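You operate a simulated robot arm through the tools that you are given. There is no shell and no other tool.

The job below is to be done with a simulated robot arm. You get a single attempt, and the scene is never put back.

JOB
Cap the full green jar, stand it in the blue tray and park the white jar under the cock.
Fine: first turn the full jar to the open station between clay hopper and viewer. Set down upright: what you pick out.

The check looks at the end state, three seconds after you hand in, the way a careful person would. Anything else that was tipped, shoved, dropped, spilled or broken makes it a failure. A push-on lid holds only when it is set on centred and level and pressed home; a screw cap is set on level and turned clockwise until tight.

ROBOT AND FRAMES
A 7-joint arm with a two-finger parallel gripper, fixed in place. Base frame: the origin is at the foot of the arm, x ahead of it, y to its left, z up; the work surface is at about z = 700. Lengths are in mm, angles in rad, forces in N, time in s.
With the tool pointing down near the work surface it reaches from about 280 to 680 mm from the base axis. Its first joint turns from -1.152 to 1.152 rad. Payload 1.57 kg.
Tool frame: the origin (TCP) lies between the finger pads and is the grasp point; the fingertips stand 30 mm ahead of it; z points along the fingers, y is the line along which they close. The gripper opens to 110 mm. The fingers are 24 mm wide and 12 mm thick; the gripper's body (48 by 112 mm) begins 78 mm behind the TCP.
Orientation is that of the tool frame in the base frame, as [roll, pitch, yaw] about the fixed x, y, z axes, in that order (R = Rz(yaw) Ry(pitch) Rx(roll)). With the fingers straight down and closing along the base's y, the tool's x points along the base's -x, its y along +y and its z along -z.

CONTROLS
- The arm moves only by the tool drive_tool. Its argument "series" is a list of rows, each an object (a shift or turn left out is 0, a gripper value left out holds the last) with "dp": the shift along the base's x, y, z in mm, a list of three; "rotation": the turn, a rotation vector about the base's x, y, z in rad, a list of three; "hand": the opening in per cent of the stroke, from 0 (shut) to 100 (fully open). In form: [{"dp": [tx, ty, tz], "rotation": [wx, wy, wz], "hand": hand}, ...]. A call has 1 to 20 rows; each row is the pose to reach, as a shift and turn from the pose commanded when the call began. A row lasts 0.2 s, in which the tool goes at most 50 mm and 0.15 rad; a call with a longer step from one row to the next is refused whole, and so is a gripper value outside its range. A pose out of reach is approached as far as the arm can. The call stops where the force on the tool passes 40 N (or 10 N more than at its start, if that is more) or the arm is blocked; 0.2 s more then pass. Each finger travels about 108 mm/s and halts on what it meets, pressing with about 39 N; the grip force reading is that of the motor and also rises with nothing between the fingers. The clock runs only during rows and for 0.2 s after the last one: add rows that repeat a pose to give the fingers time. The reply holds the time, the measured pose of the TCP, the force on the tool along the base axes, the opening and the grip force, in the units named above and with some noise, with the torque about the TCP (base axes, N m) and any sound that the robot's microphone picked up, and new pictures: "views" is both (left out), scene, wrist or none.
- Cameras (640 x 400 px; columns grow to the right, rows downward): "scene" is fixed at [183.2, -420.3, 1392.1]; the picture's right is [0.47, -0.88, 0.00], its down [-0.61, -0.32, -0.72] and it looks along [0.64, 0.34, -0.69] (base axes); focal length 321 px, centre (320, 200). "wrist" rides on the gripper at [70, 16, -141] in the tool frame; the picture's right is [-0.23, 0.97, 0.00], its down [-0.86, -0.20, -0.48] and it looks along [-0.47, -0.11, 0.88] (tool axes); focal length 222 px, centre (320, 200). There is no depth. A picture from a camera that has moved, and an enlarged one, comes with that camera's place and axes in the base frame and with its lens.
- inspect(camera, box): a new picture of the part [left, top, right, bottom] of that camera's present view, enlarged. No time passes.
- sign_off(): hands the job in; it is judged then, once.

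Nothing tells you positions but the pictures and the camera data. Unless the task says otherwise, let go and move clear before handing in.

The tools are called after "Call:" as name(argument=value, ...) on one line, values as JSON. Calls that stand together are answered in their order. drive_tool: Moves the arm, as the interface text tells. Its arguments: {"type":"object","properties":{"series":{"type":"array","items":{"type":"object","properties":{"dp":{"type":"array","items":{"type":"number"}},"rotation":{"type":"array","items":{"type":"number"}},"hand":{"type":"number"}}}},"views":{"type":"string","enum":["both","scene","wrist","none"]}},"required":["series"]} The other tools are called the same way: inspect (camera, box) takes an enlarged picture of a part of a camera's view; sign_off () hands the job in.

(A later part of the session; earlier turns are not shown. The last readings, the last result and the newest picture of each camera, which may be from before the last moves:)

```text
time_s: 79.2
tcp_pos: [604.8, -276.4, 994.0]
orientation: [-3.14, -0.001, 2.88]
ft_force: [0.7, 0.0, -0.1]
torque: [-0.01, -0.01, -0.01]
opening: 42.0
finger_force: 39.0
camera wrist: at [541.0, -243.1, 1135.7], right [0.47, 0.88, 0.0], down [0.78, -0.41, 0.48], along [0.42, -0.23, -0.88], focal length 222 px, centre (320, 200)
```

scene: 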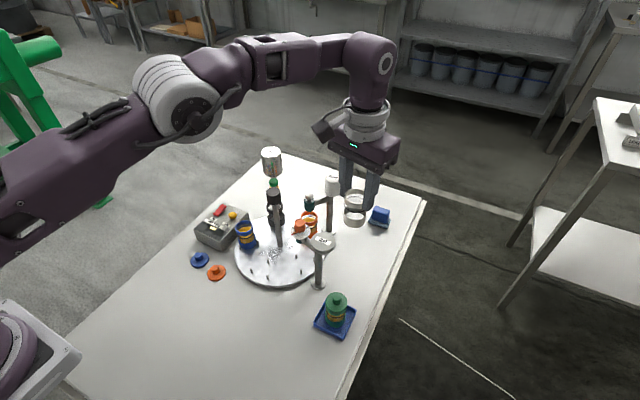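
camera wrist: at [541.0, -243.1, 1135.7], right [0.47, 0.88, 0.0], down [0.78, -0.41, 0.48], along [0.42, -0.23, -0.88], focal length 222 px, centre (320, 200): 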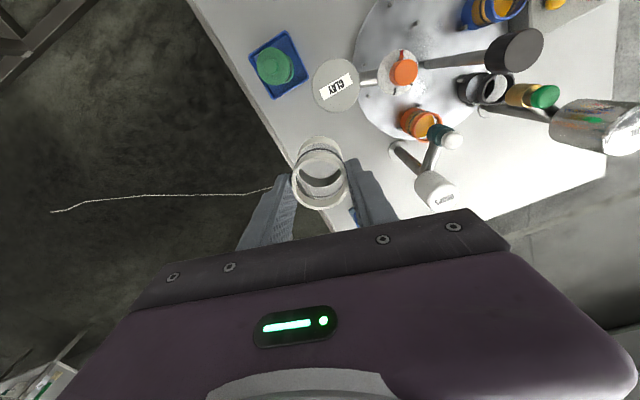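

The white jar is up and level. I'll carry it at this height to above the empty near station.

Call:
drive_tool(series=[{"dp": [-15, 20, 0], "rotation": [0, 0, 0.03]}, {"dp": [-32, 50, 0], "rotation": [0, 0, 0.07]}, {"dp": [-50, 85, 0], "rotation": [0, 0, 0.12]}, {"dp": [-66, 120, 0], "rotation": [0, 0, 0.17]}, {"dp": [-80, 155, 0], "rotation": [0, 0, 0.22]}, {"dp": [-88, 180, 0], "rotation": [0, 0, 0.25]}, {"dp": [-90, 192, 0], "rotation": [0, 0, 0.26]}, {"dp": [-90, 192, -20], "rotation": [0, 0, 0.26]}, {"dp": [-90, 192, -50], "rotation": [0, 0, 0.26]}, {"dp": [-90, 192, -90], "rotation": [0, 0, 0.26]}, {"dp": [-90, 192, -120], "rotation": [0, 0, 0.26]}, {"dp": [-90, 192, -120], "rotation": [0, 0, 0.26]}])

Call:
inspect(camera="scene", box=[225, 210, 305, 290])

Call:
inspect(camera="wrist", box=[250, 100, 390, 220])

```text
time_s: 81.8
tcp_pos: [515.5, -85.4, 874.1]
orientation: [-3.14, -0.002, -3.141]
ft_force: [-0.1, 0.6, -0.2]
torque: [0.02, 0.01, -0.01]
opening: 42.1
finger_force: 38.9
camera wrist: at [444.3, -68.5, 1015.1], right [0.23, 0.97, 0.0], down [0.86, -0.2, 0.48], along [0.46, -0.11, -0.88], focal length 222 px, centre (320, 200)
```

scene: 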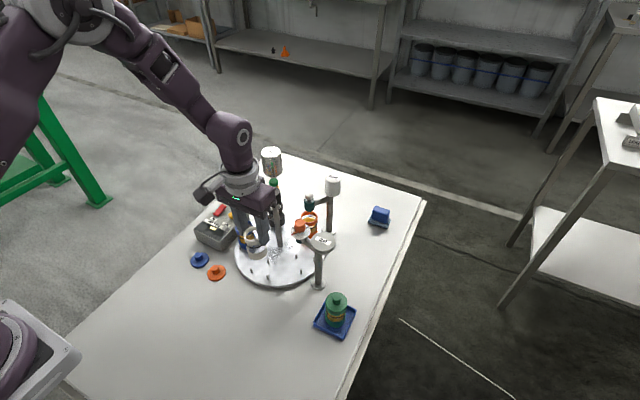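
wrist: 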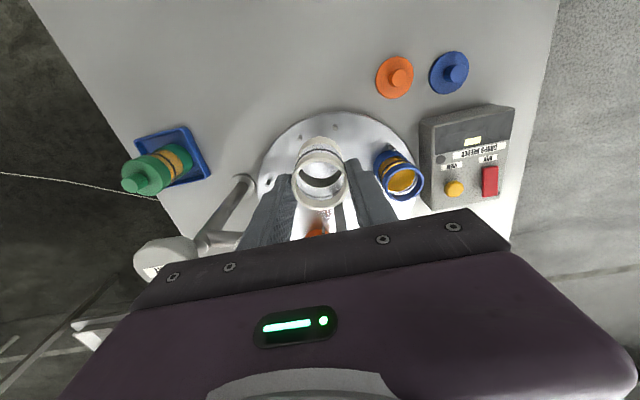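

```text
5.00 times, centred on (265, 250) of scene
camera zoom: at [183.2, -420.3, 1392.1], right [0.47, -0.88, 0.0], down [-0.61, -0.32, -0.72], along [0.64, 0.34, -0.69], focal length 1604 px, centre (595, -50)
```

zoom: 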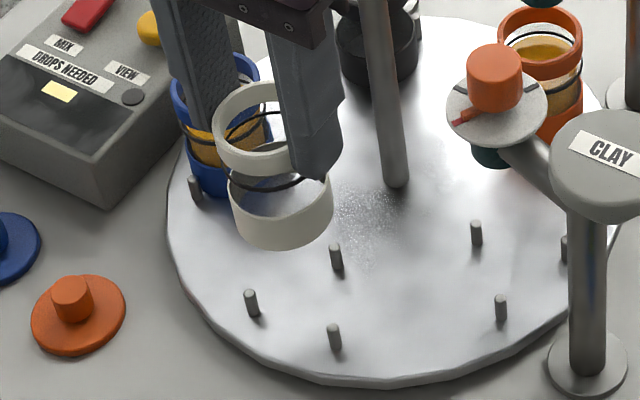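

```text
3.33 times, centred on (320, 160) of wrist
camera zoom: at [444.3, -68.5, 1015.1], right [0.23, 0.97, 0.0], down [0.86, -0.2, 0.48], along [0.46, -0.11, -0.88], focal length 740 px, centre (320, 333)
```

zoom: 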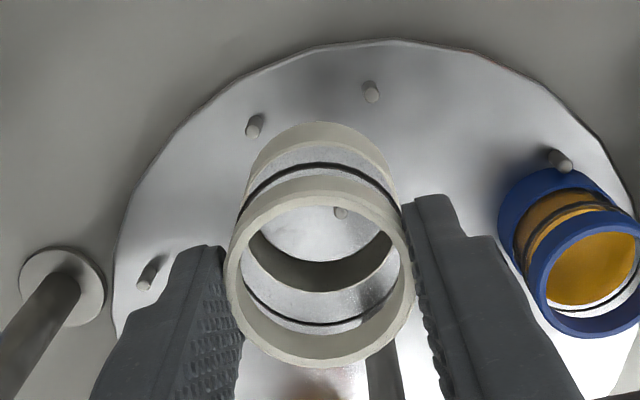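

I'll lower to just above the pins and compare the jar base with the three pins directly.

Call:
drive_tool(series=[{"dp": [1.5, 0, -15]}, {"dp": [1.5, 0, -30]}, {"dp": [1.5, 0, -44]}, {"dp": [1.5, 0, -44]}], views="none")

Call:
inspect(camera="scene", box=[250, 245, 290, 285])

Call:
inspect(camera="wrist", box=[270, 110, 370, 200])

```text
time_s: 82.8
tcp_pos: [515.7, -85.8, 829.9]
orientation: [-3.14, -0.002, 3.141]
ft_force: [0.3, 0.1, -0.8]
torque: [-0.04, 0.0, -0.07]
opening: 41.9
finger_force: 38.8
```

```text
10.00 times, centred on (270, 265) of scene
camera zoom: at [183.2, -420.3, 1392.1], right [0.47, -0.88, 0.0], down [-0.61, -0.32, -0.72], along [0.64, 0.34, -0.69], focal length 3208 px, centre (820, -450)
```

zoom: 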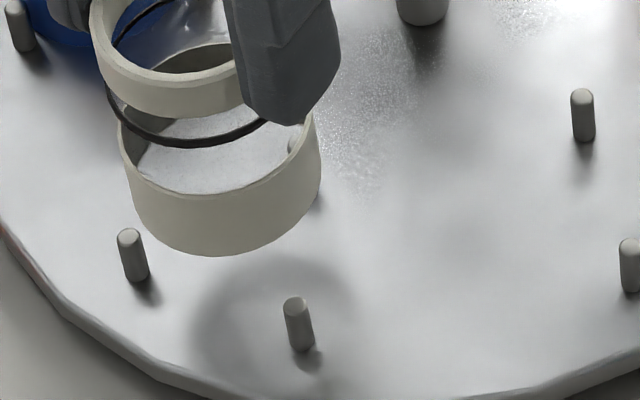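

```text
4.44 times, centred on (320, 155) of wrist
camera zoom: at [446.0, -68.2, 971.6], right [0.23, 0.97, 0.0], down [0.86, -0.2, 0.48], along [0.46, -0.11, -0.88], focal length 987 px, centre (320, 400)
```

zoom: 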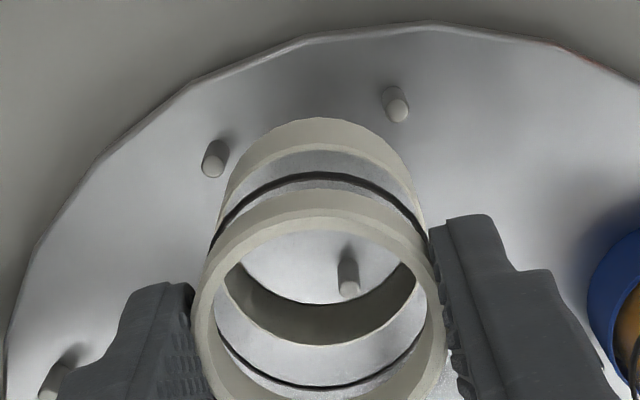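

Call:
drive_tool(series=[{"dp": [0, 0, -4]}, {"dp": [0, 0, -8]}, {"dp": [0, 0, -12]}, {"dp": [0, 0, -12]}], views="none")

Call:
inspect(camera="scene", box=[250, 245, 290, 285])

Call:
inspect(camera="wrist", box=[270, 110, 370, 200])

```text
time_s: 83.8
tcp_pos: [516.8, -84.5, 818.3]
orientation: [-3.141, -0.003, 3.141]
ft_force: [0.2, -0.8, -0.2]
torque: [-0.01, -0.01, -0.04]
opening: 42.2
finger_force: 39.2
```

```text
10.00 times, centred on (270, 265) of scene
camera zoom: at [183.2, -420.3, 1392.1], right [0.47, -0.88, 0.0], down [-0.61, -0.32, -0.72], along [0.64, 0.34, -0.69], focal length 3208 px, centre (820, -450)
```

zoom: 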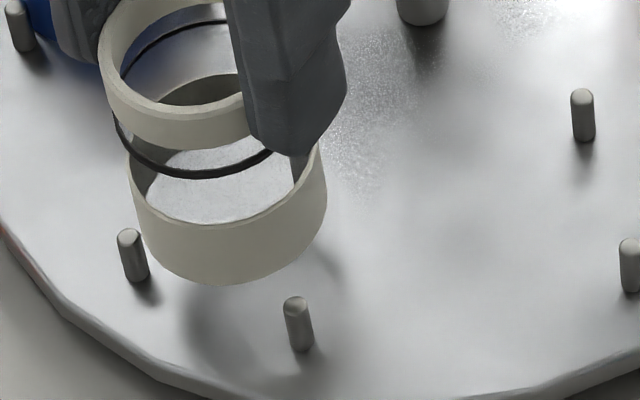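

```text
4.44 times, centred on (320, 155) of wrist
camera zoom: at [446.1, -68.2, 959.6], right [0.23, 0.97, 0.0], down [0.86, -0.2, 0.48], along [0.46, -0.11, -0.88], focal length 987 px, centre (320, 400)
```

zoom: 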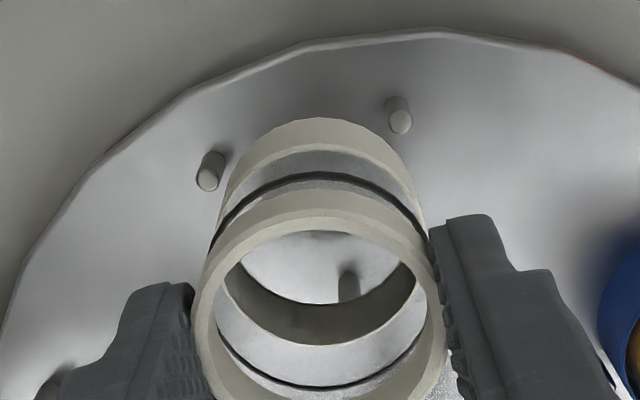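

The jar is within 1 mm of the centre between the pins. I'll nudge by 0.7 mm and lower in small steps, watching for contact.

Call:
drive_tool(series=[{"dp": [0.1, -0.7, -3]}, {"dp": [0.1, -0.7, -6]}, {"dp": [0.1, -0.7, -9]}, {"dp": [0.1, -0.7, -12]}, {"dp": [0.1, -0.7, -12]}], views="none")

Call:
inspect(camera="scene", box=[250, 245, 290, 285])

Call:
inspect(camera="wrist", box=[270, 110, 370, 200])

```text
time_s: 85.0
tcp_pos: [517.3, -85.0, 806.5]
orientation: [3.141, -0.002, 3.141]
ft_force: [0.2, 0.1, 0.0]
torque: [0.02, -0.01, 0.01]
opening: 42.2
finger_force: 38.9
```

```text
10.00 times, centred on (270, 265) of scene
camera zoom: at [183.2, -420.3, 1392.1], right [0.47, -0.88, 0.0], down [-0.61, -0.32, -0.72], along [0.64, 0.34, -0.69], focal length 3208 px, centre (820, -450)
```

zoom: 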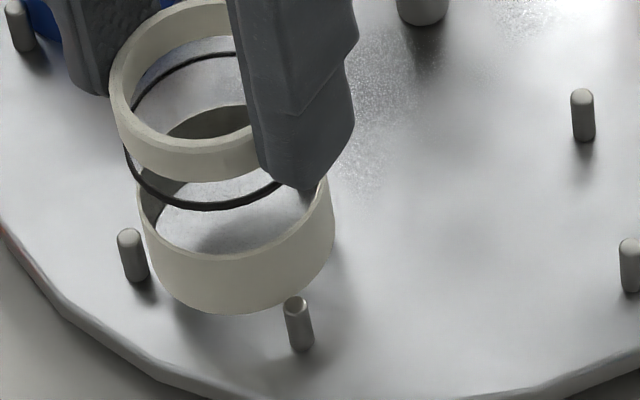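

```text
4.44 times, centred on (320, 155) of wrist
camera zoom: at [446.3, -68.8, 947.3], right [0.23, 0.97, 0.0], down [0.86, -0.2, 0.48], along [0.47, -0.11, -0.88], focal length 987 px, centre (320, 400)
```

zoom: 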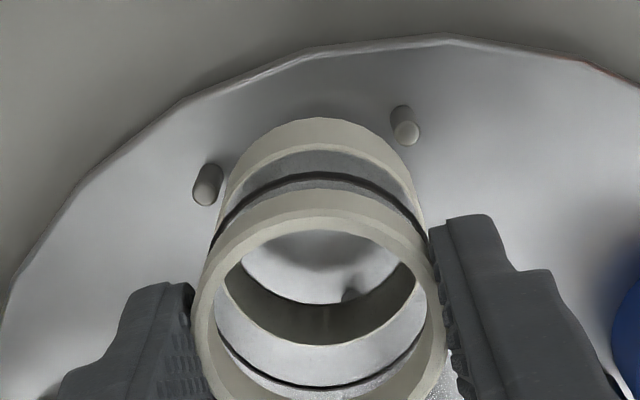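

Call:
inspect(camera="wrist", box=[295, 125, 345, 160])

Call:
inspect(camera="scene", box=[258, 260, 284, 284])

```text
11.43 times, centred on (320, 142) of wrist
camera zoom: at [446.3, -68.8, 947.3], right [0.23, 0.97, 0.0], down [0.86, -0.2, 0.48], along [0.47, -0.11, -0.88], focal length 2538 px, centre (320, 857)
```

zoom: 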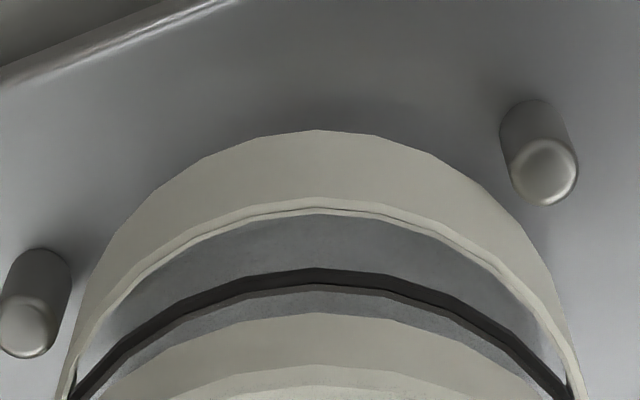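

```text
16.00 times, centred on (271, 272) of scene
camera zoom: at [183.2, -420.3, 1392.1], right [0.47, -0.88, 0.0], down [-0.61, -0.32, -0.72], along [0.64, 0.34, -0.69], focal length 5133 px, centre (1104, -952)
```

zoom: 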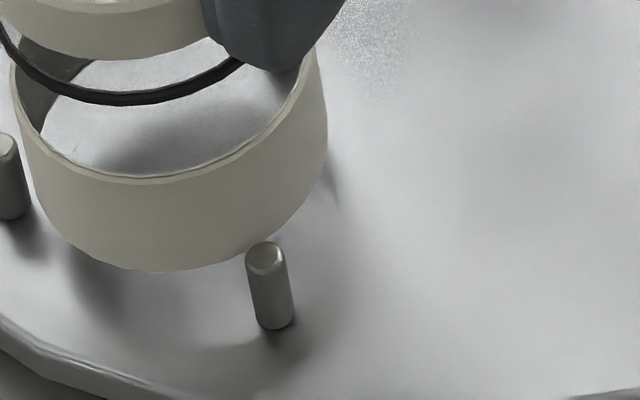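

The jar and station centres agree to about 0.5 mm. I'll continue down to the turntable.

Call:
drive_tool(series=[{"dp": [0, 0, -2]}, {"dp": [0, 0, -4]}, {"dp": [0, 0, -6]}, {"dp": [0, 0, -6]}], views="none")

Call:
inspect(camera="scene", box=[250, 250, 290, 290])

```text
time_s: 86.0
tcp_pos: [516.9, -86.1, 800.4]
orientation: [3.141, 0.0, 3.141]
ft_force: [-0.1, -0.2, -0.2]
torque: [-0.06, 0.01, 0.01]
opening: 42.1
finger_force: 39.5
```

```text
10.00 times, centred on (270, 270) of scene
camera zoom: at [183.2, -420.3, 1392.1], right [0.47, -0.88, 0.0], down [-0.61, -0.32, -0.72], along [0.64, 0.34, -0.69], focal length 3208 px, centre (820, -500)
```

zoom: 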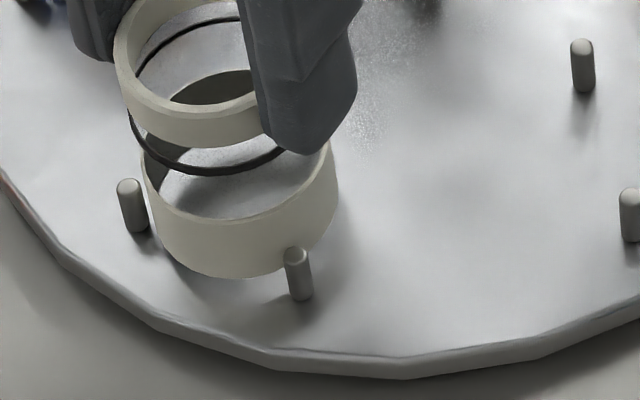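

Call:
drive_tool(series=[{"dp": [0, 0, -1.5]}, {"dp": [0, 0, -3]}, {"dp": [0, 0, -4.5]}, {"dp": [0, 0, -4.5]}], views="none")

Call:
inspect(camera="scene", box=[250, 250, 290, 290])

```text
time_s: 87.0
tcp_pos: [517.2, -86.3, 795.2]
orientation: [3.141, -0.002, -3.141]
ft_force: [-0.4, 1.5, 0.2]
torque: [0.02, 0.0, -0.02]
opening: 42.1
finger_force: 39.2
```

```text
10.00 times, centred on (270, 270) of scene
camera zoom: at [183.2, -420.3, 1392.1], right [0.47, -0.88, 0.0], down [-0.61, -0.32, -0.72], along [0.64, 0.34, -0.69], focal length 3208 px, centre (820, -500)
```

zoom: 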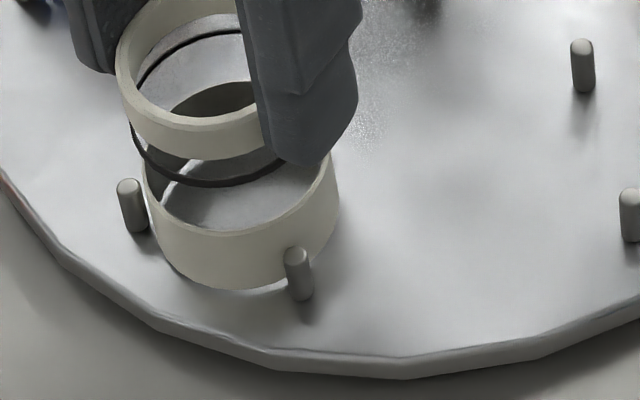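

Call:
drive_tool(series=[{"dp": [0, 0, -1]}, {"dp": [0, 0, -2]}, {"dp": [0, 0, -3]}, {"dp": [0, 0, -3]}], views="none")

```text
time_s: 88.0
tcp_pos: [516.6, -85.9, 793.5]
orientation: [-3.14, -0.001, -3.141]
ft_force: [-2.4, 0.4, 13.9]
torque: [0.12, 0.26, 0.02]
opening: 42.1
finger_force: 39.0
```

Contact with the turntable at the expected height. I'll unload slightly and release.

Call:
drive_tool(series=[{"dp": [0, 0, 0.8]}, {"dp": [0, 0, 0.8], "hand": 40}, {"dp": [0, 0, 0.8], "hand": 44}, {"dp": [0, 0, 0.8], "hand": 50}, {"dp": [0, 0, 0.8], "hand": 58}, {"dp": [0, 0, 0.8], "hand": 68}, {"dp": [0, 0, 0.8], "hand": 68}])

Call:
inspect(camera="scene", box=[250, 240, 290, 290])

Call:
inspect(camera="wrist", box=[270, 110, 370, 200])

```text
time_s: 89.6
tcp_pos: [516.0, -85.4, 793.0]
orientation: [3.141, -0.001, -3.14]
ft_force: [0.0, -0.5, 0.6]
torque: [-0.01, 0.01, 0.04]
opening: 74.8
finger_force: 0.0
camera wrist: at [446.3, -69.0, 934.8], right [0.23, 0.97, 0.0], down [0.86, -0.2, 0.48], along [0.46, -0.11, -0.88], focal length 222 px, centre (320, 200)
```

scene: 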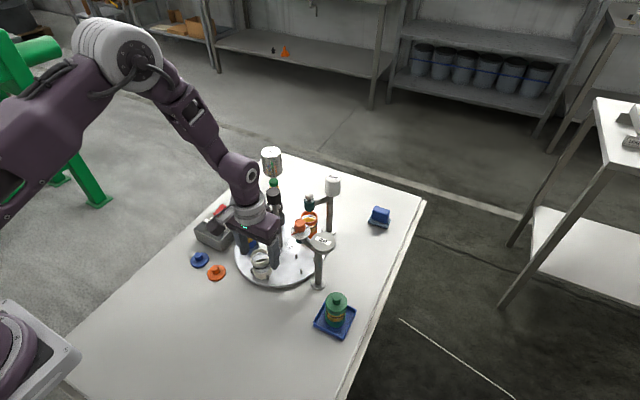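
wrist: 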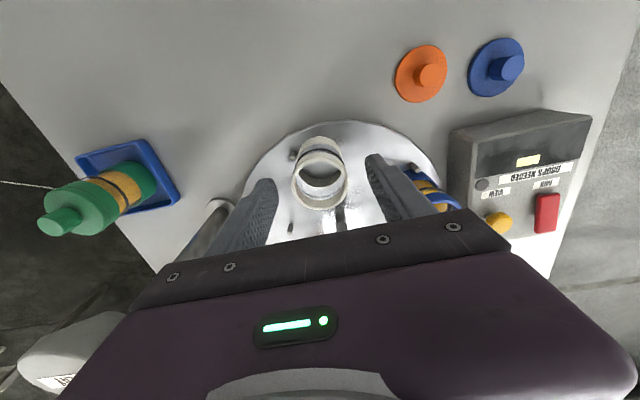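

```text
8.00 times, centred on (270, 265) of scene
camera zoom: at [183.2, -420.3, 1392.1], right [0.47, -0.88, 0.0], down [-0.61, -0.32, -0.72], along [0.64, 0.34, -0.69], focal length 2566 px, centre (720, -320)
```

zoom: 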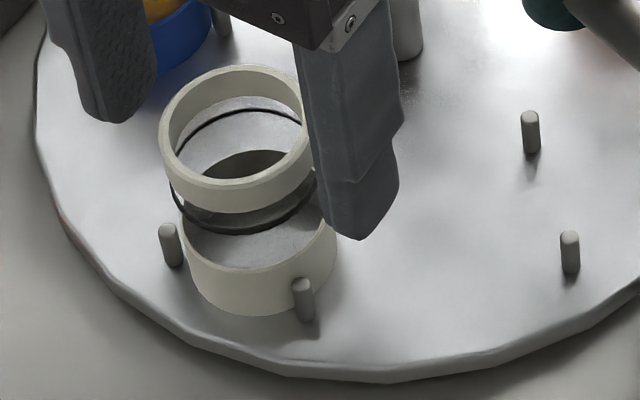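

```text
4.44 times, centred on (320, 155) of wrist
camera zoom: at [446.3, -69.0, 934.8], right [0.23, 0.97, 0.0], down [0.86, -0.2, 0.48], along [0.46, -0.11, -0.88], focal length 987 px, centre (320, 400)
```

zoom: 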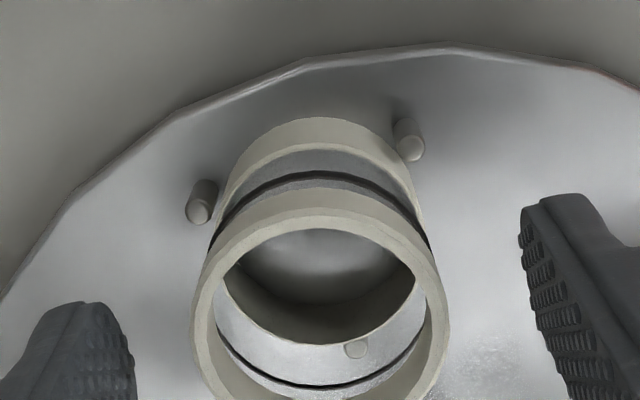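

The white jar is seated between the pins exactly where the green one was. Next I'll rise, pre-rotate the wrist by +1.9 rad, and hover over the knob for the -144° turn that brings this station under the oil cock.

Call:
drive_tool(series=[{"dp": [0, 0, 30]}, {"dp": [0, 0, 75]}, {"dp": [0, 0, 120]}, {"dp": [0, 0, 165]}, {"dp": [0, 0, 205]}, {"dp": [8, 0, 205], "rotation": [0, 0, 0.14], "hand": 60}, {"dp": [16, 1, 205], "rotation": [0, 0, 0.28]}, {"dp": [24, 2, 205], "rotation": [0, 0, 0.42]}, {"dp": [32, 2, 205], "rotation": [0, 0, 0.56]}, {"dp": [40, 3, 205], "rotation": [0, 0, 0.7]}, {"dp": [48, 3, 205], "rotation": [0, 0, 0.84]}, {"dp": [56, 4, 205], "rotation": [0, 0, 0.98]}, {"dp": [64, 4, 205], "rotation": [0, 0, 1.12]}, {"dp": [72, 5, 205], "rotation": [0, 0, 1.26]}, {"dp": [78, 5, 205], "rotation": [0, 0, 1.4]}, {"dp": [82, 5.5, 205], "rotation": [0, 0, 1.54]}, {"dp": [85, 5.5, 205], "rotation": [0, 0, 1.68]}, {"dp": [85, 5.5, 205], "rotation": [0, 0, 1.82]}, {"dp": [85, 5.5, 205], "rotation": [0, 0, 1.9]}, {"dp": [85, 5.5, 205], "rotation": [0, 0, 1.9]}])

Call:
inspect(camera="wrist", box=[250, 120, 390, 220])

Call:
inspect(camera="scene", box=[225, 140, 355, 300])

```text
time_s: 93.8
tcp_pos: [601.5, -79.7, 998.4]
orientation: [-3.14, -0.002, -1.239]
ft_force: [1.2, 0.4, 0.1]
torque: [-0.04, -0.05, 0.0]
opening: 66.0
finger_force: 0.1
camera wrist: at [608.0, -150.6, 1139.6], right [-0.99, -0.1, 0.0], down [-0.09, 0.87, 0.48], along [-0.05, 0.48, -0.88], focal length 222 px, centre (320, 200)
```

scene: 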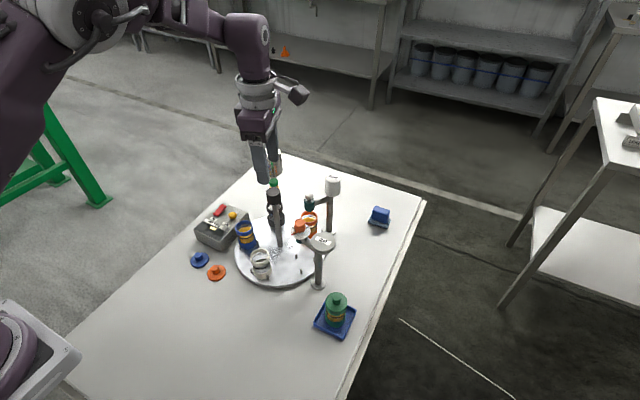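
wrist: 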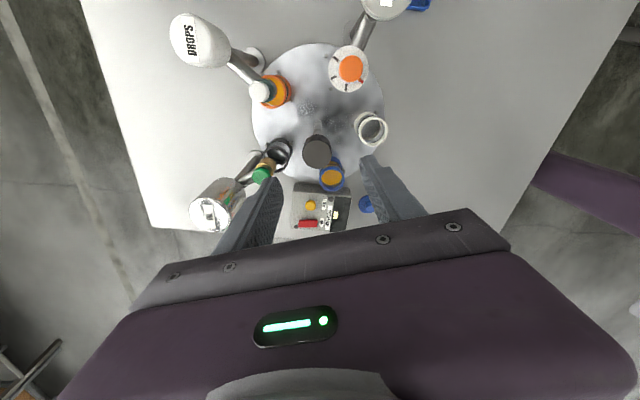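

```text
4.00 times, centred on (320, 170) of wrist
camera zoom: at [608.0, -150.6, 1139.6], right [-0.99, -0.1, 0.0], down [-0.09, 0.87, 0.48], along [-0.05, 0.48, -0.88], focal length 888 px, centre (320, 320)
```

zoom: 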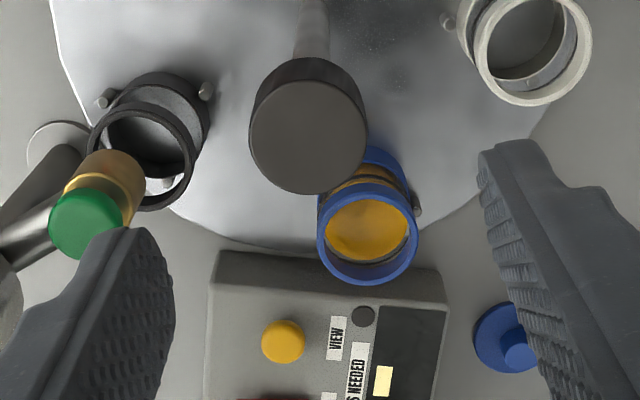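

```text
2.50 times, centred on (290, 220) of scene
camera zoom: at [183.2, -420.3, 1392.1], right [0.47, -0.88, 0.0], down [-0.61, -0.32, -0.72], along [0.64, 0.34, -0.69], focal length 802 px, centre (395, 150)
```

zoom: 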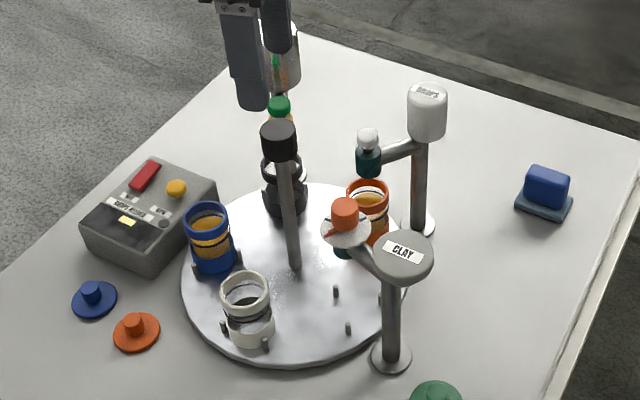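

The knob's true axis is near (605, -80.5), about 3.5 mm further out than I had it. I'll re-centre and come down around it.

Call:
drive_tool(series=[{"dp": [3.5, -1.1, -20]}, {"dp": [3.5, -1.1, -45]}, {"dp": [3.5, -1.1, -65]}, {"dp": [3.5, -1.1, -80]}, {"dp": [3.5, -1.1, -90]}, {"dp": [3.5, -1.1, -90]}], views="wrist")

Call:
inspect(camera="wrist", box=[250, 130, 390, 230])

```text
time_s: 95.2
tcp_pos: [606.0, -80.0, 908.2]
orientation: [-3.14, -0.001, -1.24]
ft_force: [-0.1, -0.7, -0.9]
torque: [-0.03, 0.01, -0.01]
opening: 66.1
finger_force: 0.1
camera wrist: at [611.5, -151.1, 1049.5], right [-0.99, -0.1, 0.0], down [-0.09, 0.87, 0.48], along [-0.05, 0.48, -0.88], focal length 222 px, centre (320, 200)
```

wrist: 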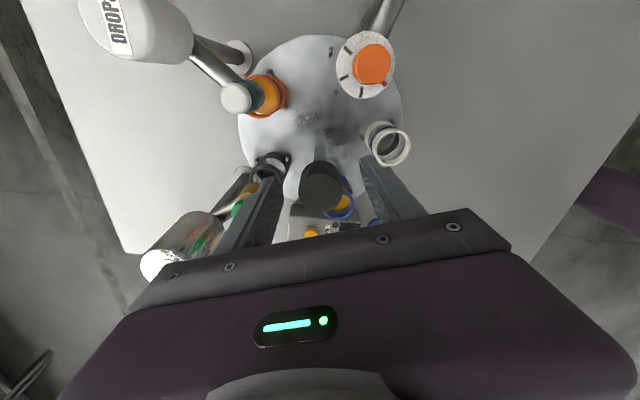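

```text
4.00 times, centred on (320, 180) of wrist
camera zoom: at [611.5, -151.1, 1049.5], right [-0.99, -0.1, 0.0], down [-0.09, 0.87, 0.48], along [-0.05, 0.48, -0.88], focal length 888 px, centre (320, 280)
```

zoom: 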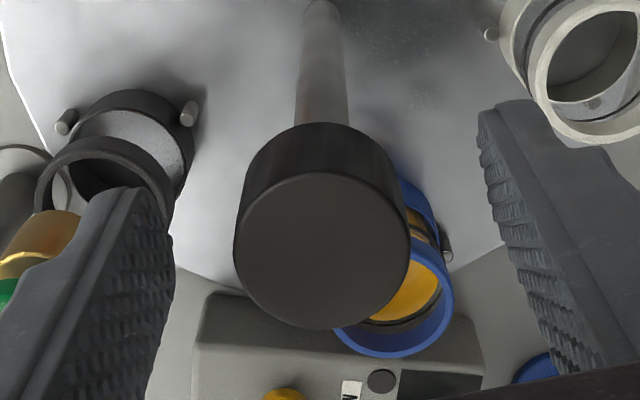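

Centred. I'll close on the knob.

Call:
drive_tool(series=[{"dp": [0, 1, -2], "hand": 45}, {"dp": [0, 1, -2], "hand": 36}, {"dp": [0, 1, -2], "hand": 32}, {"dp": [0, 1, -2], "hand": 29}, {"dp": [0, 1, -2], "hand": 26}, {"dp": [0, 1, -2], "hand": 24}, {"dp": [0, 1, -2], "hand": 22}], views="none")

```text
time_s: 96.8
tcp_pos: [605.0, -78.4, 906.3]
orientation: [-3.14, -0.002, -1.241]
ft_force: [-3.5, -0.2, -0.9]
torque: [-0.1, 0.08, -0.01]
opening: 31.8
finger_force: 40.0
```

Gripped with almost no side load. I'll start the clockwise turn slowly.

Call:
drive_tool(series=[{"rotation": [0, 0, -0.05]}, {"rotation": [0, 0, -0.11]}, {"rotation": [0, 0, -0.18]}, {"rotation": [0, 0, -0.25]}, {"rotation": [0, 0, -0.32]}, {"rotation": [0, 0, -0.39]}, {"rotation": [0, 0, -0.45]}, {"rotation": [0, 0, -0.5]}, {"rotation": [0, 0, -0.5]}])

```text
time_s: 98.8
tcp_pos: [604.0, -80.5, 906.5]
orientation: [3.141, -0.003, -1.742]
ft_force: [-3.2, 6.3, -8.0]
torque: [0.41, -0.13, -0.04]
opening: 31.7
finger_force: 40.0
camera wrist: at [576.3, -145.0, 1047.6], right [-0.92, 0.39, 0.0], down [0.34, 0.81, 0.48], along [0.19, 0.44, -0.88], focal length 222 px, centre (320, 200)
```

scene: 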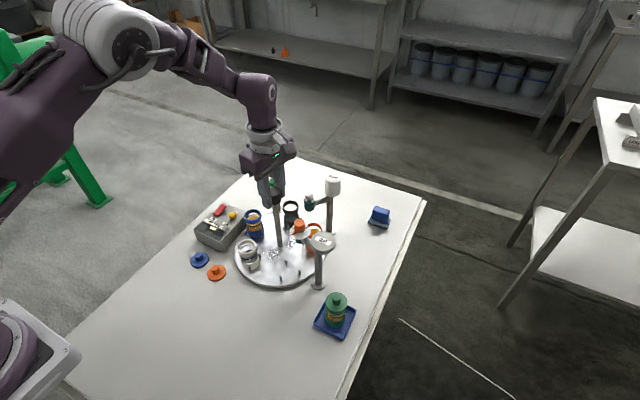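
wrist: 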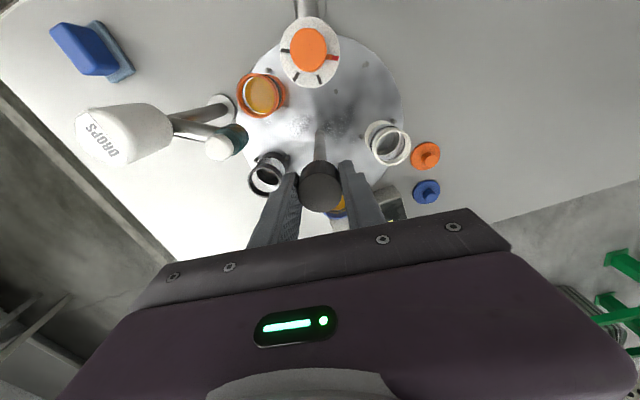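

The carousel turns freely with low forces. I'll continue.

Call:
drive_tool(series=[{"rotation": [0, 0, -0.05]}, {"rotation": [0, 0, -0.12]}, {"rotation": [0, 0, -0.19]}, {"rotation": [0, 0, -0.26]}, {"rotation": [0, 0, -0.33]}, {"rotation": [0, 0, -0.4]}, {"rotation": [0, 0, -0.47]}, {"rotation": [0, 0, -0.54]}, {"rotation": [0, 0, -0.61]}, {"rotation": [0, 0, -0.66]}, {"rotation": [0, 0, -0.7]}, {"rotation": [0, 0, -0.7]}])

```text
time_s: 101.4
tcp_pos: [605.3, -79.3, 906.4]
orientation: [-3.141, -0.002, -2.441]
ft_force: [-4.4, 14.3, 0.5]
torque: [-0.04, 0.39, -0.02]
opening: 31.6
finger_force: 40.8
camera wrist: at [540.6, -111.6, 1047.6], right [-0.45, 0.89, 0.0], down [0.78, 0.4, 0.48], along [0.43, 0.22, -0.88], focal length 222 px, centre (320, 200)
```

scene: 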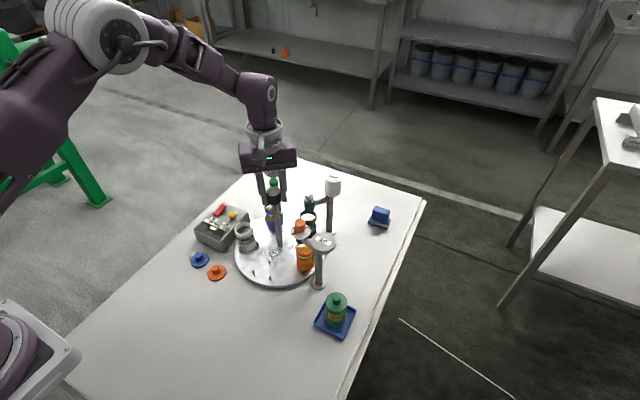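
wrist: 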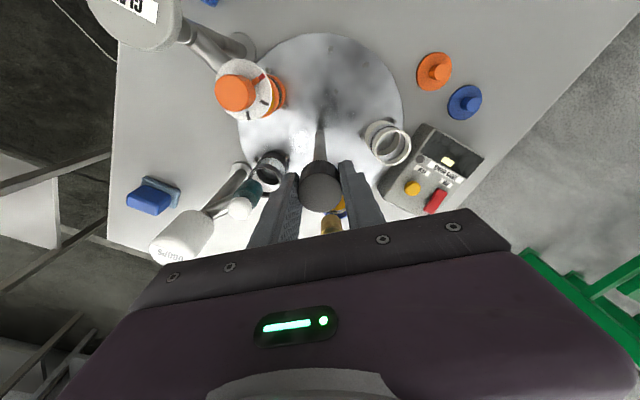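

The white jar is passing the viewer. I'll ease the side load a bit and continue.

Call:
drive_tool(series=[{"dp": [-0.2, 0.8, 0], "rotation": [0, 0, -0.05]}, {"dp": [-0.2, 0.8, 0], "rotation": [0, 0, -0.12]}, {"dp": [-0.2, 0.8, 0], "rotation": [0, 0, -0.19]}, {"dp": [-0.2, 0.8, 0], "rotation": [0, 0, -0.26]}, {"dp": [-0.2, 0.8, 0], "rotation": [0, 0, -0.33]}, {"dp": [-0.2, 0.8, 0], "rotation": [0, 0, -0.4]}, {"dp": [-0.2, 0.8, 0], "rotation": [0, 0, -0.46]}, {"dp": [-0.2, 0.8, 0], "rotation": [0, 0, -0.5]}, {"dp": [-0.2, 0.8, 0], "rotation": [0, 0, -0.5]}], views="none")

```text
time_s: 103.4
tcp_pos: [604.5, -80.1, 906.5]
orientation: [-3.14, -0.003, -2.943]
ft_force: [3.5, -1.1, -7.1]
torque: [0.33, -0.66, -0.02]
opening: 32.0
finger_force: 40.4
```

Call:
drive_tool(series=[{"rotation": [0, 0, -0.05]}, {"rotation": [0, 0, -0.12]}, {"rotation": [0, 0, -0.19]}, {"rotation": [0, 0, -0.26]}, {"rotation": [0, 0, -0.33]}, {"rotation": [0, 0, -0.4]}, {"rotation": [0, 0, -0.45]}, {"rotation": [0, 0, -0.5]}, {"rotation": [0, 0, -0.5]}])

```text
time_s: 105.4
tcp_pos: [605.1, -79.3, 906.3]
orientation: [3.141, 0.0, 2.84]
ft_force: [5.2, -8.6, -7.6]
torque: [0.01, -0.37, -0.08]
opening: 31.6
finger_force: 40.5
camera wrist: at [542.9, -43.1, 1047.7], right [0.51, 0.86, 0.0], down [0.76, -0.44, 0.48], along [0.41, -0.24, -0.88], focal length 222 px, centre (320, 200)
```

scene: 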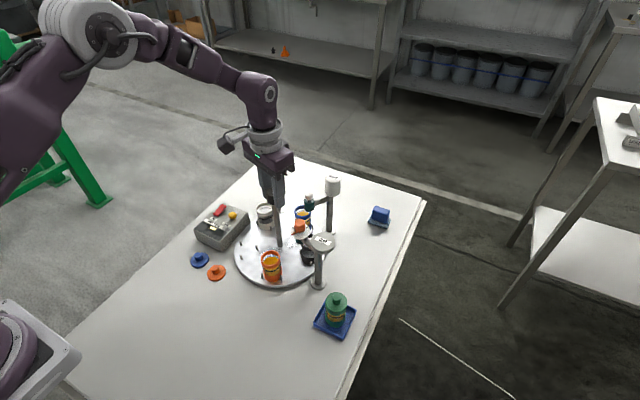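
wrist: 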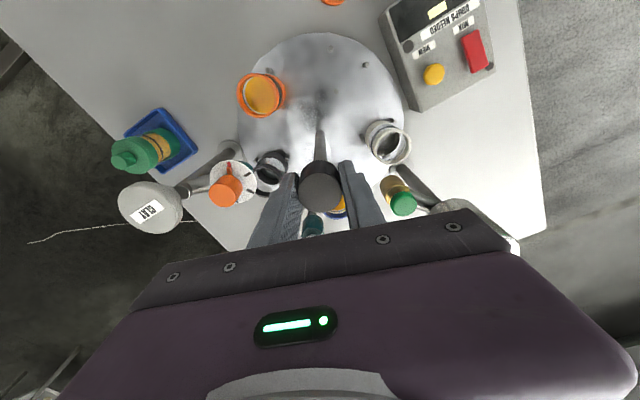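

About 0.31 rad remains. I'll finish and check the alignment under the cock.

Call:
drive_tool(series=[{"dp": [0, -0.5, -0.3], "rotation": [0, 0, -0.05]}, {"dp": [0, -0.5, -0.3], "rotation": [0, 0, -0.1]}, {"dp": [0, -0.5, -0.3], "rotation": [0, 0, -0.16]}, {"dp": [0, -0.5, -0.3], "rotation": [0, 0, -0.22]}, {"dp": [0, -0.5, -0.3], "rotation": [0, 0, -0.27]}, {"dp": [0, -0.5, -0.3], "rotation": [0, 0, -0.311]}, {"dp": [0, -0.5, -0.3], "rotation": [0, 0, -0.311]}])

Call:
inspect(camera="wrist", box=[220, 20, 460, 220])

Call:
inspect(camera="scene", box=[225, 160, 355, 300])

```text
time_s: 107.0
tcp_pos: [605.6, -80.5, 905.8]
orientation: [-3.141, 0.001, 2.531]
ft_force: [7.8, -6.0, 3.4]
torque: [0.32, 0.43, -0.02]
opening: 31.6
finger_force: 40.1
camera wrist: at [556.6, -26.2, 1047.6], right [0.74, 0.67, 0.0], down [0.59, -0.65, 0.48], along [0.32, -0.36, -0.88], focal length 222 px, centre (320, 200)
```

scene: 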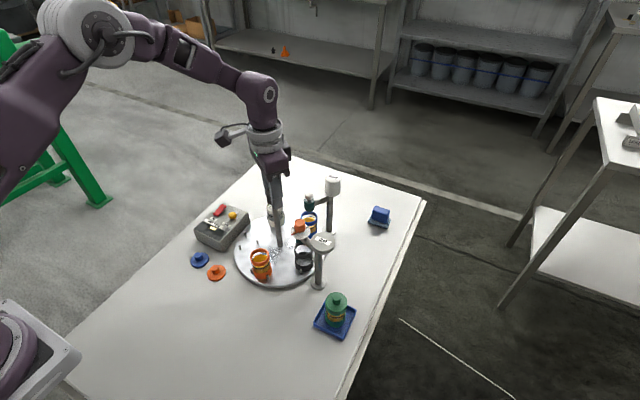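
wrist: 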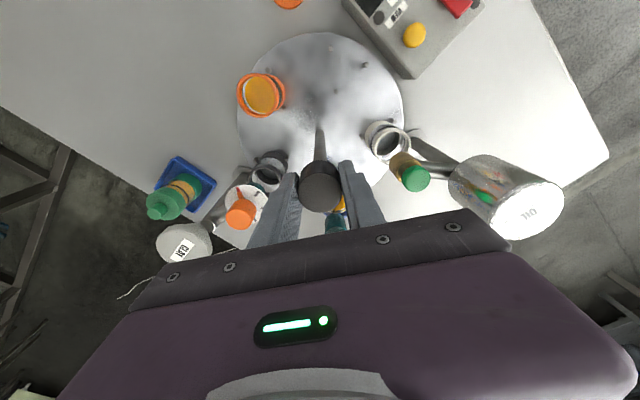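

```text
2.00 times, centred on (340, 120) of wrist
camera zoom: at [556.6, -26.2, 1047.6], right [0.74, 0.67, 0.0], down [0.59, -0.65, 0.48], along [0.32, -0.36, -0.88], focal length 444 px, centre (280, 360)
```

zoom: 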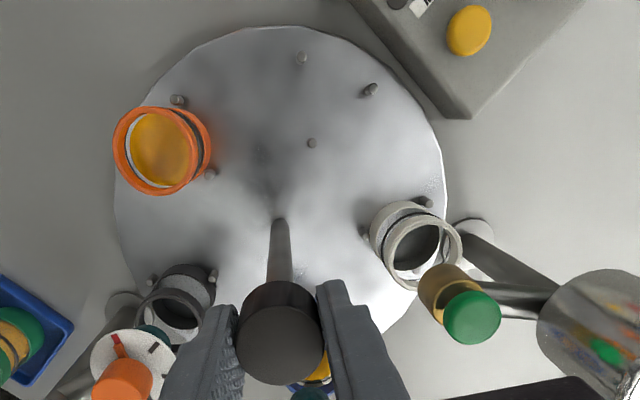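

```text
2.86 times, centred on (290, 230) of scene
camera zoom: at [183.4, -420.5, 1392.0], right [0.47, -0.88, 0.0], down [-0.61, -0.32, -0.72], along [0.64, 0.34, -0.69], focal length 917 px, centre (406, 114)
```

zoom: 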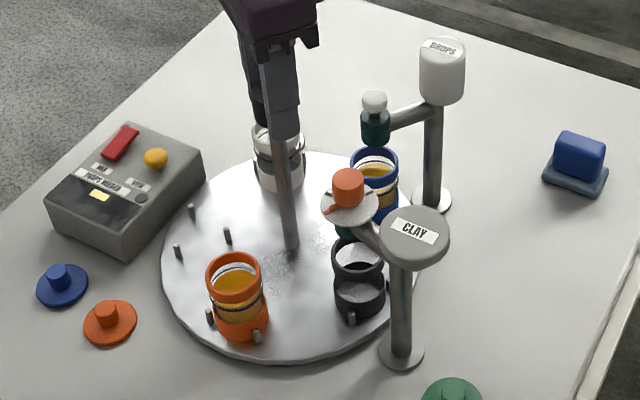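

The white jar is at the oil station. I'll release the knob, back off and check that it sits under the spout.

Call:
drive_tool(series=[{"hand": 34}, {"hand": 50}, {"dp": [0, 0, 10], "hand": 55}, {"dp": [0, 0, 50]}, {"dp": [0, 0, 95]}, {"dp": [-10, 0, 110], "rotation": [0, 0, 0.12]}, {"dp": [-15, 0, 110], "rotation": [0, 0, 0.24]}, {"dp": [-20, 0, 110], "rotation": [0, 0, 0.36]}, {"dp": [-20, 0, 110], "rotation": [0, 0, 0.48]}, {"dp": [-20, 0, 110], "rotation": [0, 0, 0.61]}, {"dp": [-20, 0, 110], "rotation": [0, 0, 0.61]}])

Call:
inspect(camera="wrist", box=[220, 40, 440, 220])

Call:
inspect(camera="scene", box=[225, 140, 355, 300])

```text
time_s: 109.4
tcp_pos: [584.8, -79.6, 1015.9]
orientation: [-3.141, -0.001, -3.141]
ft_force: [0.1, 0.0, 0.5]
torque: [-0.01, 0.0, 0.02]
opening: 60.5
finger_force: 0.2
camera wrist: at [514.2, -63.4, 1157.6], right [0.23, 0.97, 0.0], down [0.86, -0.2, 0.48], along [0.46, -0.11, -0.88], focal length 222 px, centre (320, 200)
```

scene: 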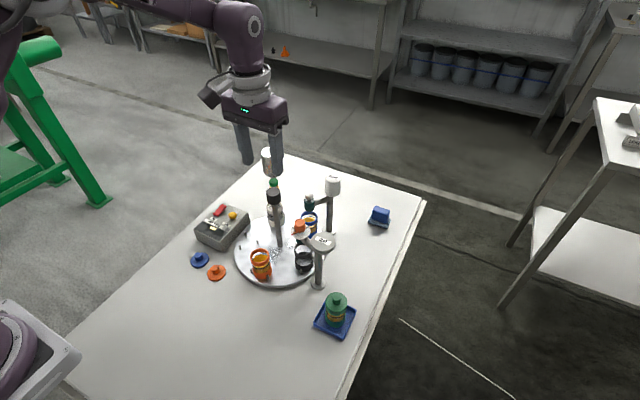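
wrist: 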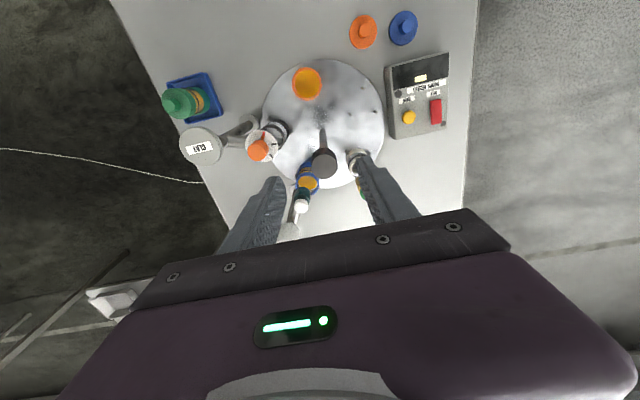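

```text
2.22 times, centred on (330, 130) of wrist
camera zoom: at [514.2, -63.4, 1157.6], right [0.23, 0.97, 0.0], down [0.86, -0.2, 0.48], along [0.46, -0.11, -0.88], focal length 494 px, centre (298, 356)
```

zoom: 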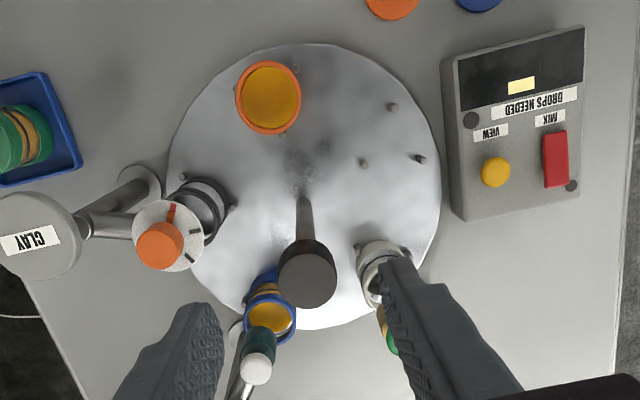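

```text
2.50 times, centred on (290, 220) of scene
camera zoom: at [183.2, -420.3, 1392.1], right [0.47, -0.88, 0.0], down [-0.61, -0.32, -0.72], along [0.64, 0.34, -0.69], focal length 802 px, centre (395, 150)
```

zoom: 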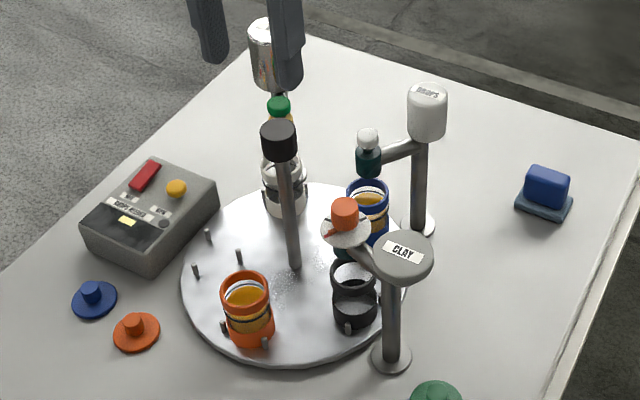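

The carousel stations line up as before. I'll move the arm clear and take a final look at everything.

Call:
drive_tool(series=[{"dp": [-40, 10, 20]}, {"dp": [-80, 30, 40]}, {"dp": [-115, 60, 60]}, {"dp": [-150, 90, 80]}, {"dp": [-180, 120, 90]}, {"dp": [-205, 150, 100]}, {"dp": [-205, 150, 100]}])

Call:
inspect(camera="scene", box=[245, 140, 325, 220])

Call:
inspect(camera="scene", box=[260, 180, 310, 230])

Call:
inspect(camera="wrist", box=[180, 80, 420, 240])

Call:
inspect(camera="scene", box=[180, 140, 440, 350])

```text
refused: row 3 steps farther than a row can; nothing moved
```

```text
5.00 times, centred on (285, 180) of scene
camera zoom: at [183.2, -420.3, 1392.1], right [0.47, -0.88, 0.0], down [-0.61, -0.32, -0.72], along [0.64, 0.34, -0.69], focal length 1604 px, centre (495, 300)
```

zoom: 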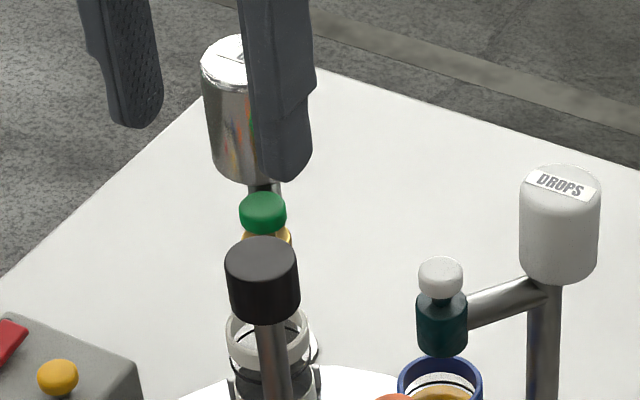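

```text
8.00 times, centred on (285, 205) of scene
camera zoom: at [183.2, -420.3, 1392.1], right [0.47, -0.88, 0.0], down [-0.61, -0.32, -0.72], along [0.64, 0.34, -0.69], focal length 2566 px, centre (600, 160)
```

zoom: 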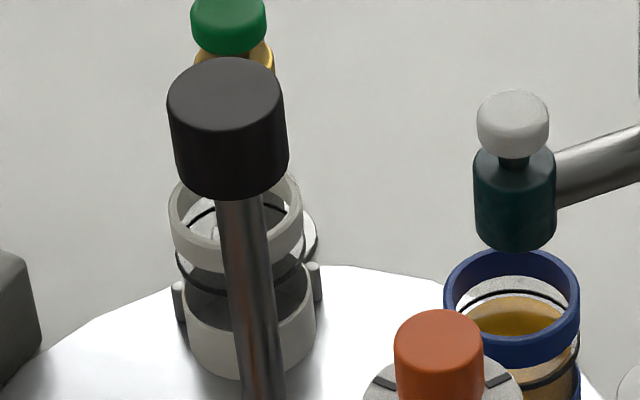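

```text
2.50 times, centred on (300, 160) of wrist
camera zoom: at [514.2, -63.4, 1157.6], right [0.23, 0.97, 0.0], down [0.86, -0.2, 0.48], along [0.46, -0.11, -0.88], focal length 555 px, centre (370, 300)
```

zoom: 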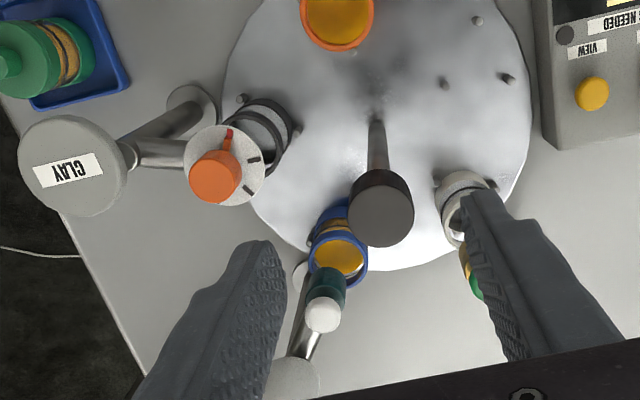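

```text
1.90 times, centred on (310, 245) of scene
camera zoom: at [183.2, -420.3, 1392.1], right [0.47, -0.88, 0.0], down [-0.61, -0.32, -0.72], along [0.64, 0.34, -0.69], focal length 611 px, centre (339, 114)
```

zoom: 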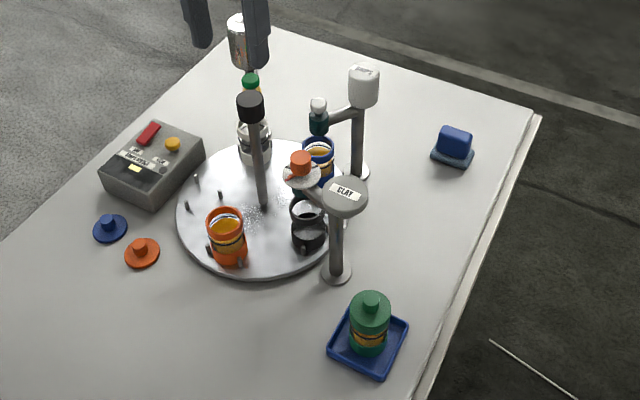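

The white jar is at the oil station, but compared with the blue jar's original position it sits about 6.5 mm (0.077 rad) short of the spout's vertical line. I'll grip the knob again and finish that small clockwise correction.

Call:
drive_tool(series=[{"dp": [10, 0, 0], "hand": 58}, {"dp": [20, 0, 0]}, {"dp": [20, 0, -30]}, {"dp": [20, 0, -60]}, {"dp": [20, 0, -85]}, {"dp": [20, 0, -100]}, {"dp": [20, 0, -109]}, {"dp": [20, 0, -109]}], views="none")

Call:
inspect(camera="wrist", box=[250, 130, 390, 230])

```text
time_s: 111.2
tcp_pos: [605.8, -79.0, 907.1]
orientation: [-3.139, -0.001, 3.141]
ft_force: [-0.6, -0.6, 0.9]
torque: [0.0, -0.05, 0.05]
opening: 63.8
finger_force: 0.0
```

```text
4.00 times, centred on (320, 180) of wrist
camera zoom: at [534.8, -63.1, 1048.5], right [0.23, 0.97, 0.0], down [0.86, -0.2, 0.48], along [0.46, -0.11, -0.88], focal length 888 px, centre (320, 280)
```

zoom: 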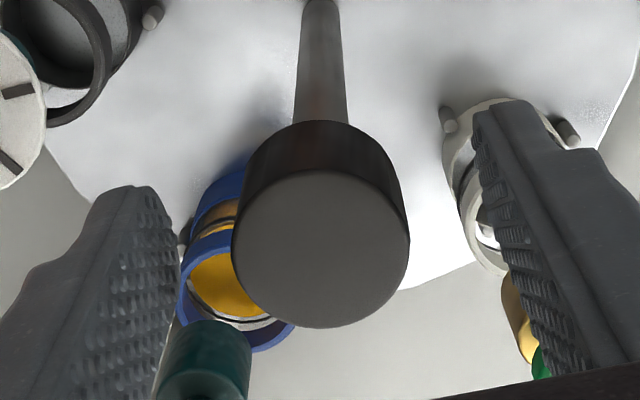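

Call:
drive_tool(series=[{"hand": 45}, {"hand": 36}, {"hand": 32}, {"hand": 29}, {"hand": 26}, {"hand": 24}, {"hand": 22}, {"hand": 22}], views="none")

Call:
inspect(camera="scene", box=[235, 230, 335, 300])

```text
time_s: 113.0
tcp_pos: [604.8, -79.0, 906.5]
orientation: [-3.141, -0.001, -3.141]
ft_force: [-0.4, 0.8, -0.9]
torque: [0.12, -0.03, 0.03]
opening: 31.3
finger_force: 40.3
```

```text
5.71 times, centred on (285, 265) of scene
camera zoom: at [183.2, -420.3, 1392.1], right [0.47, -0.88, 0.0], down [-0.61, -0.32, -0.72], along [0.64, 0.34, -0.69], focal length 1833 px, centre (520, -171)
```

zoom: 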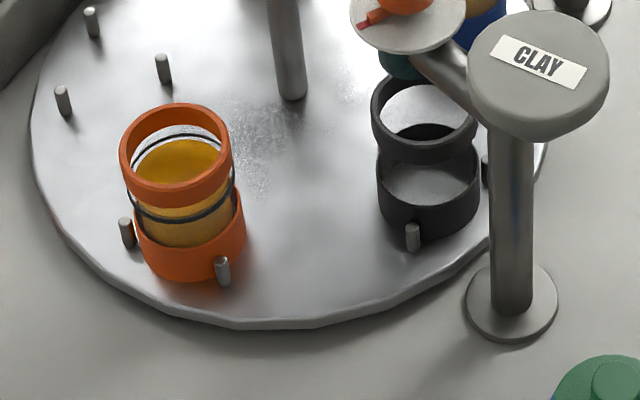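

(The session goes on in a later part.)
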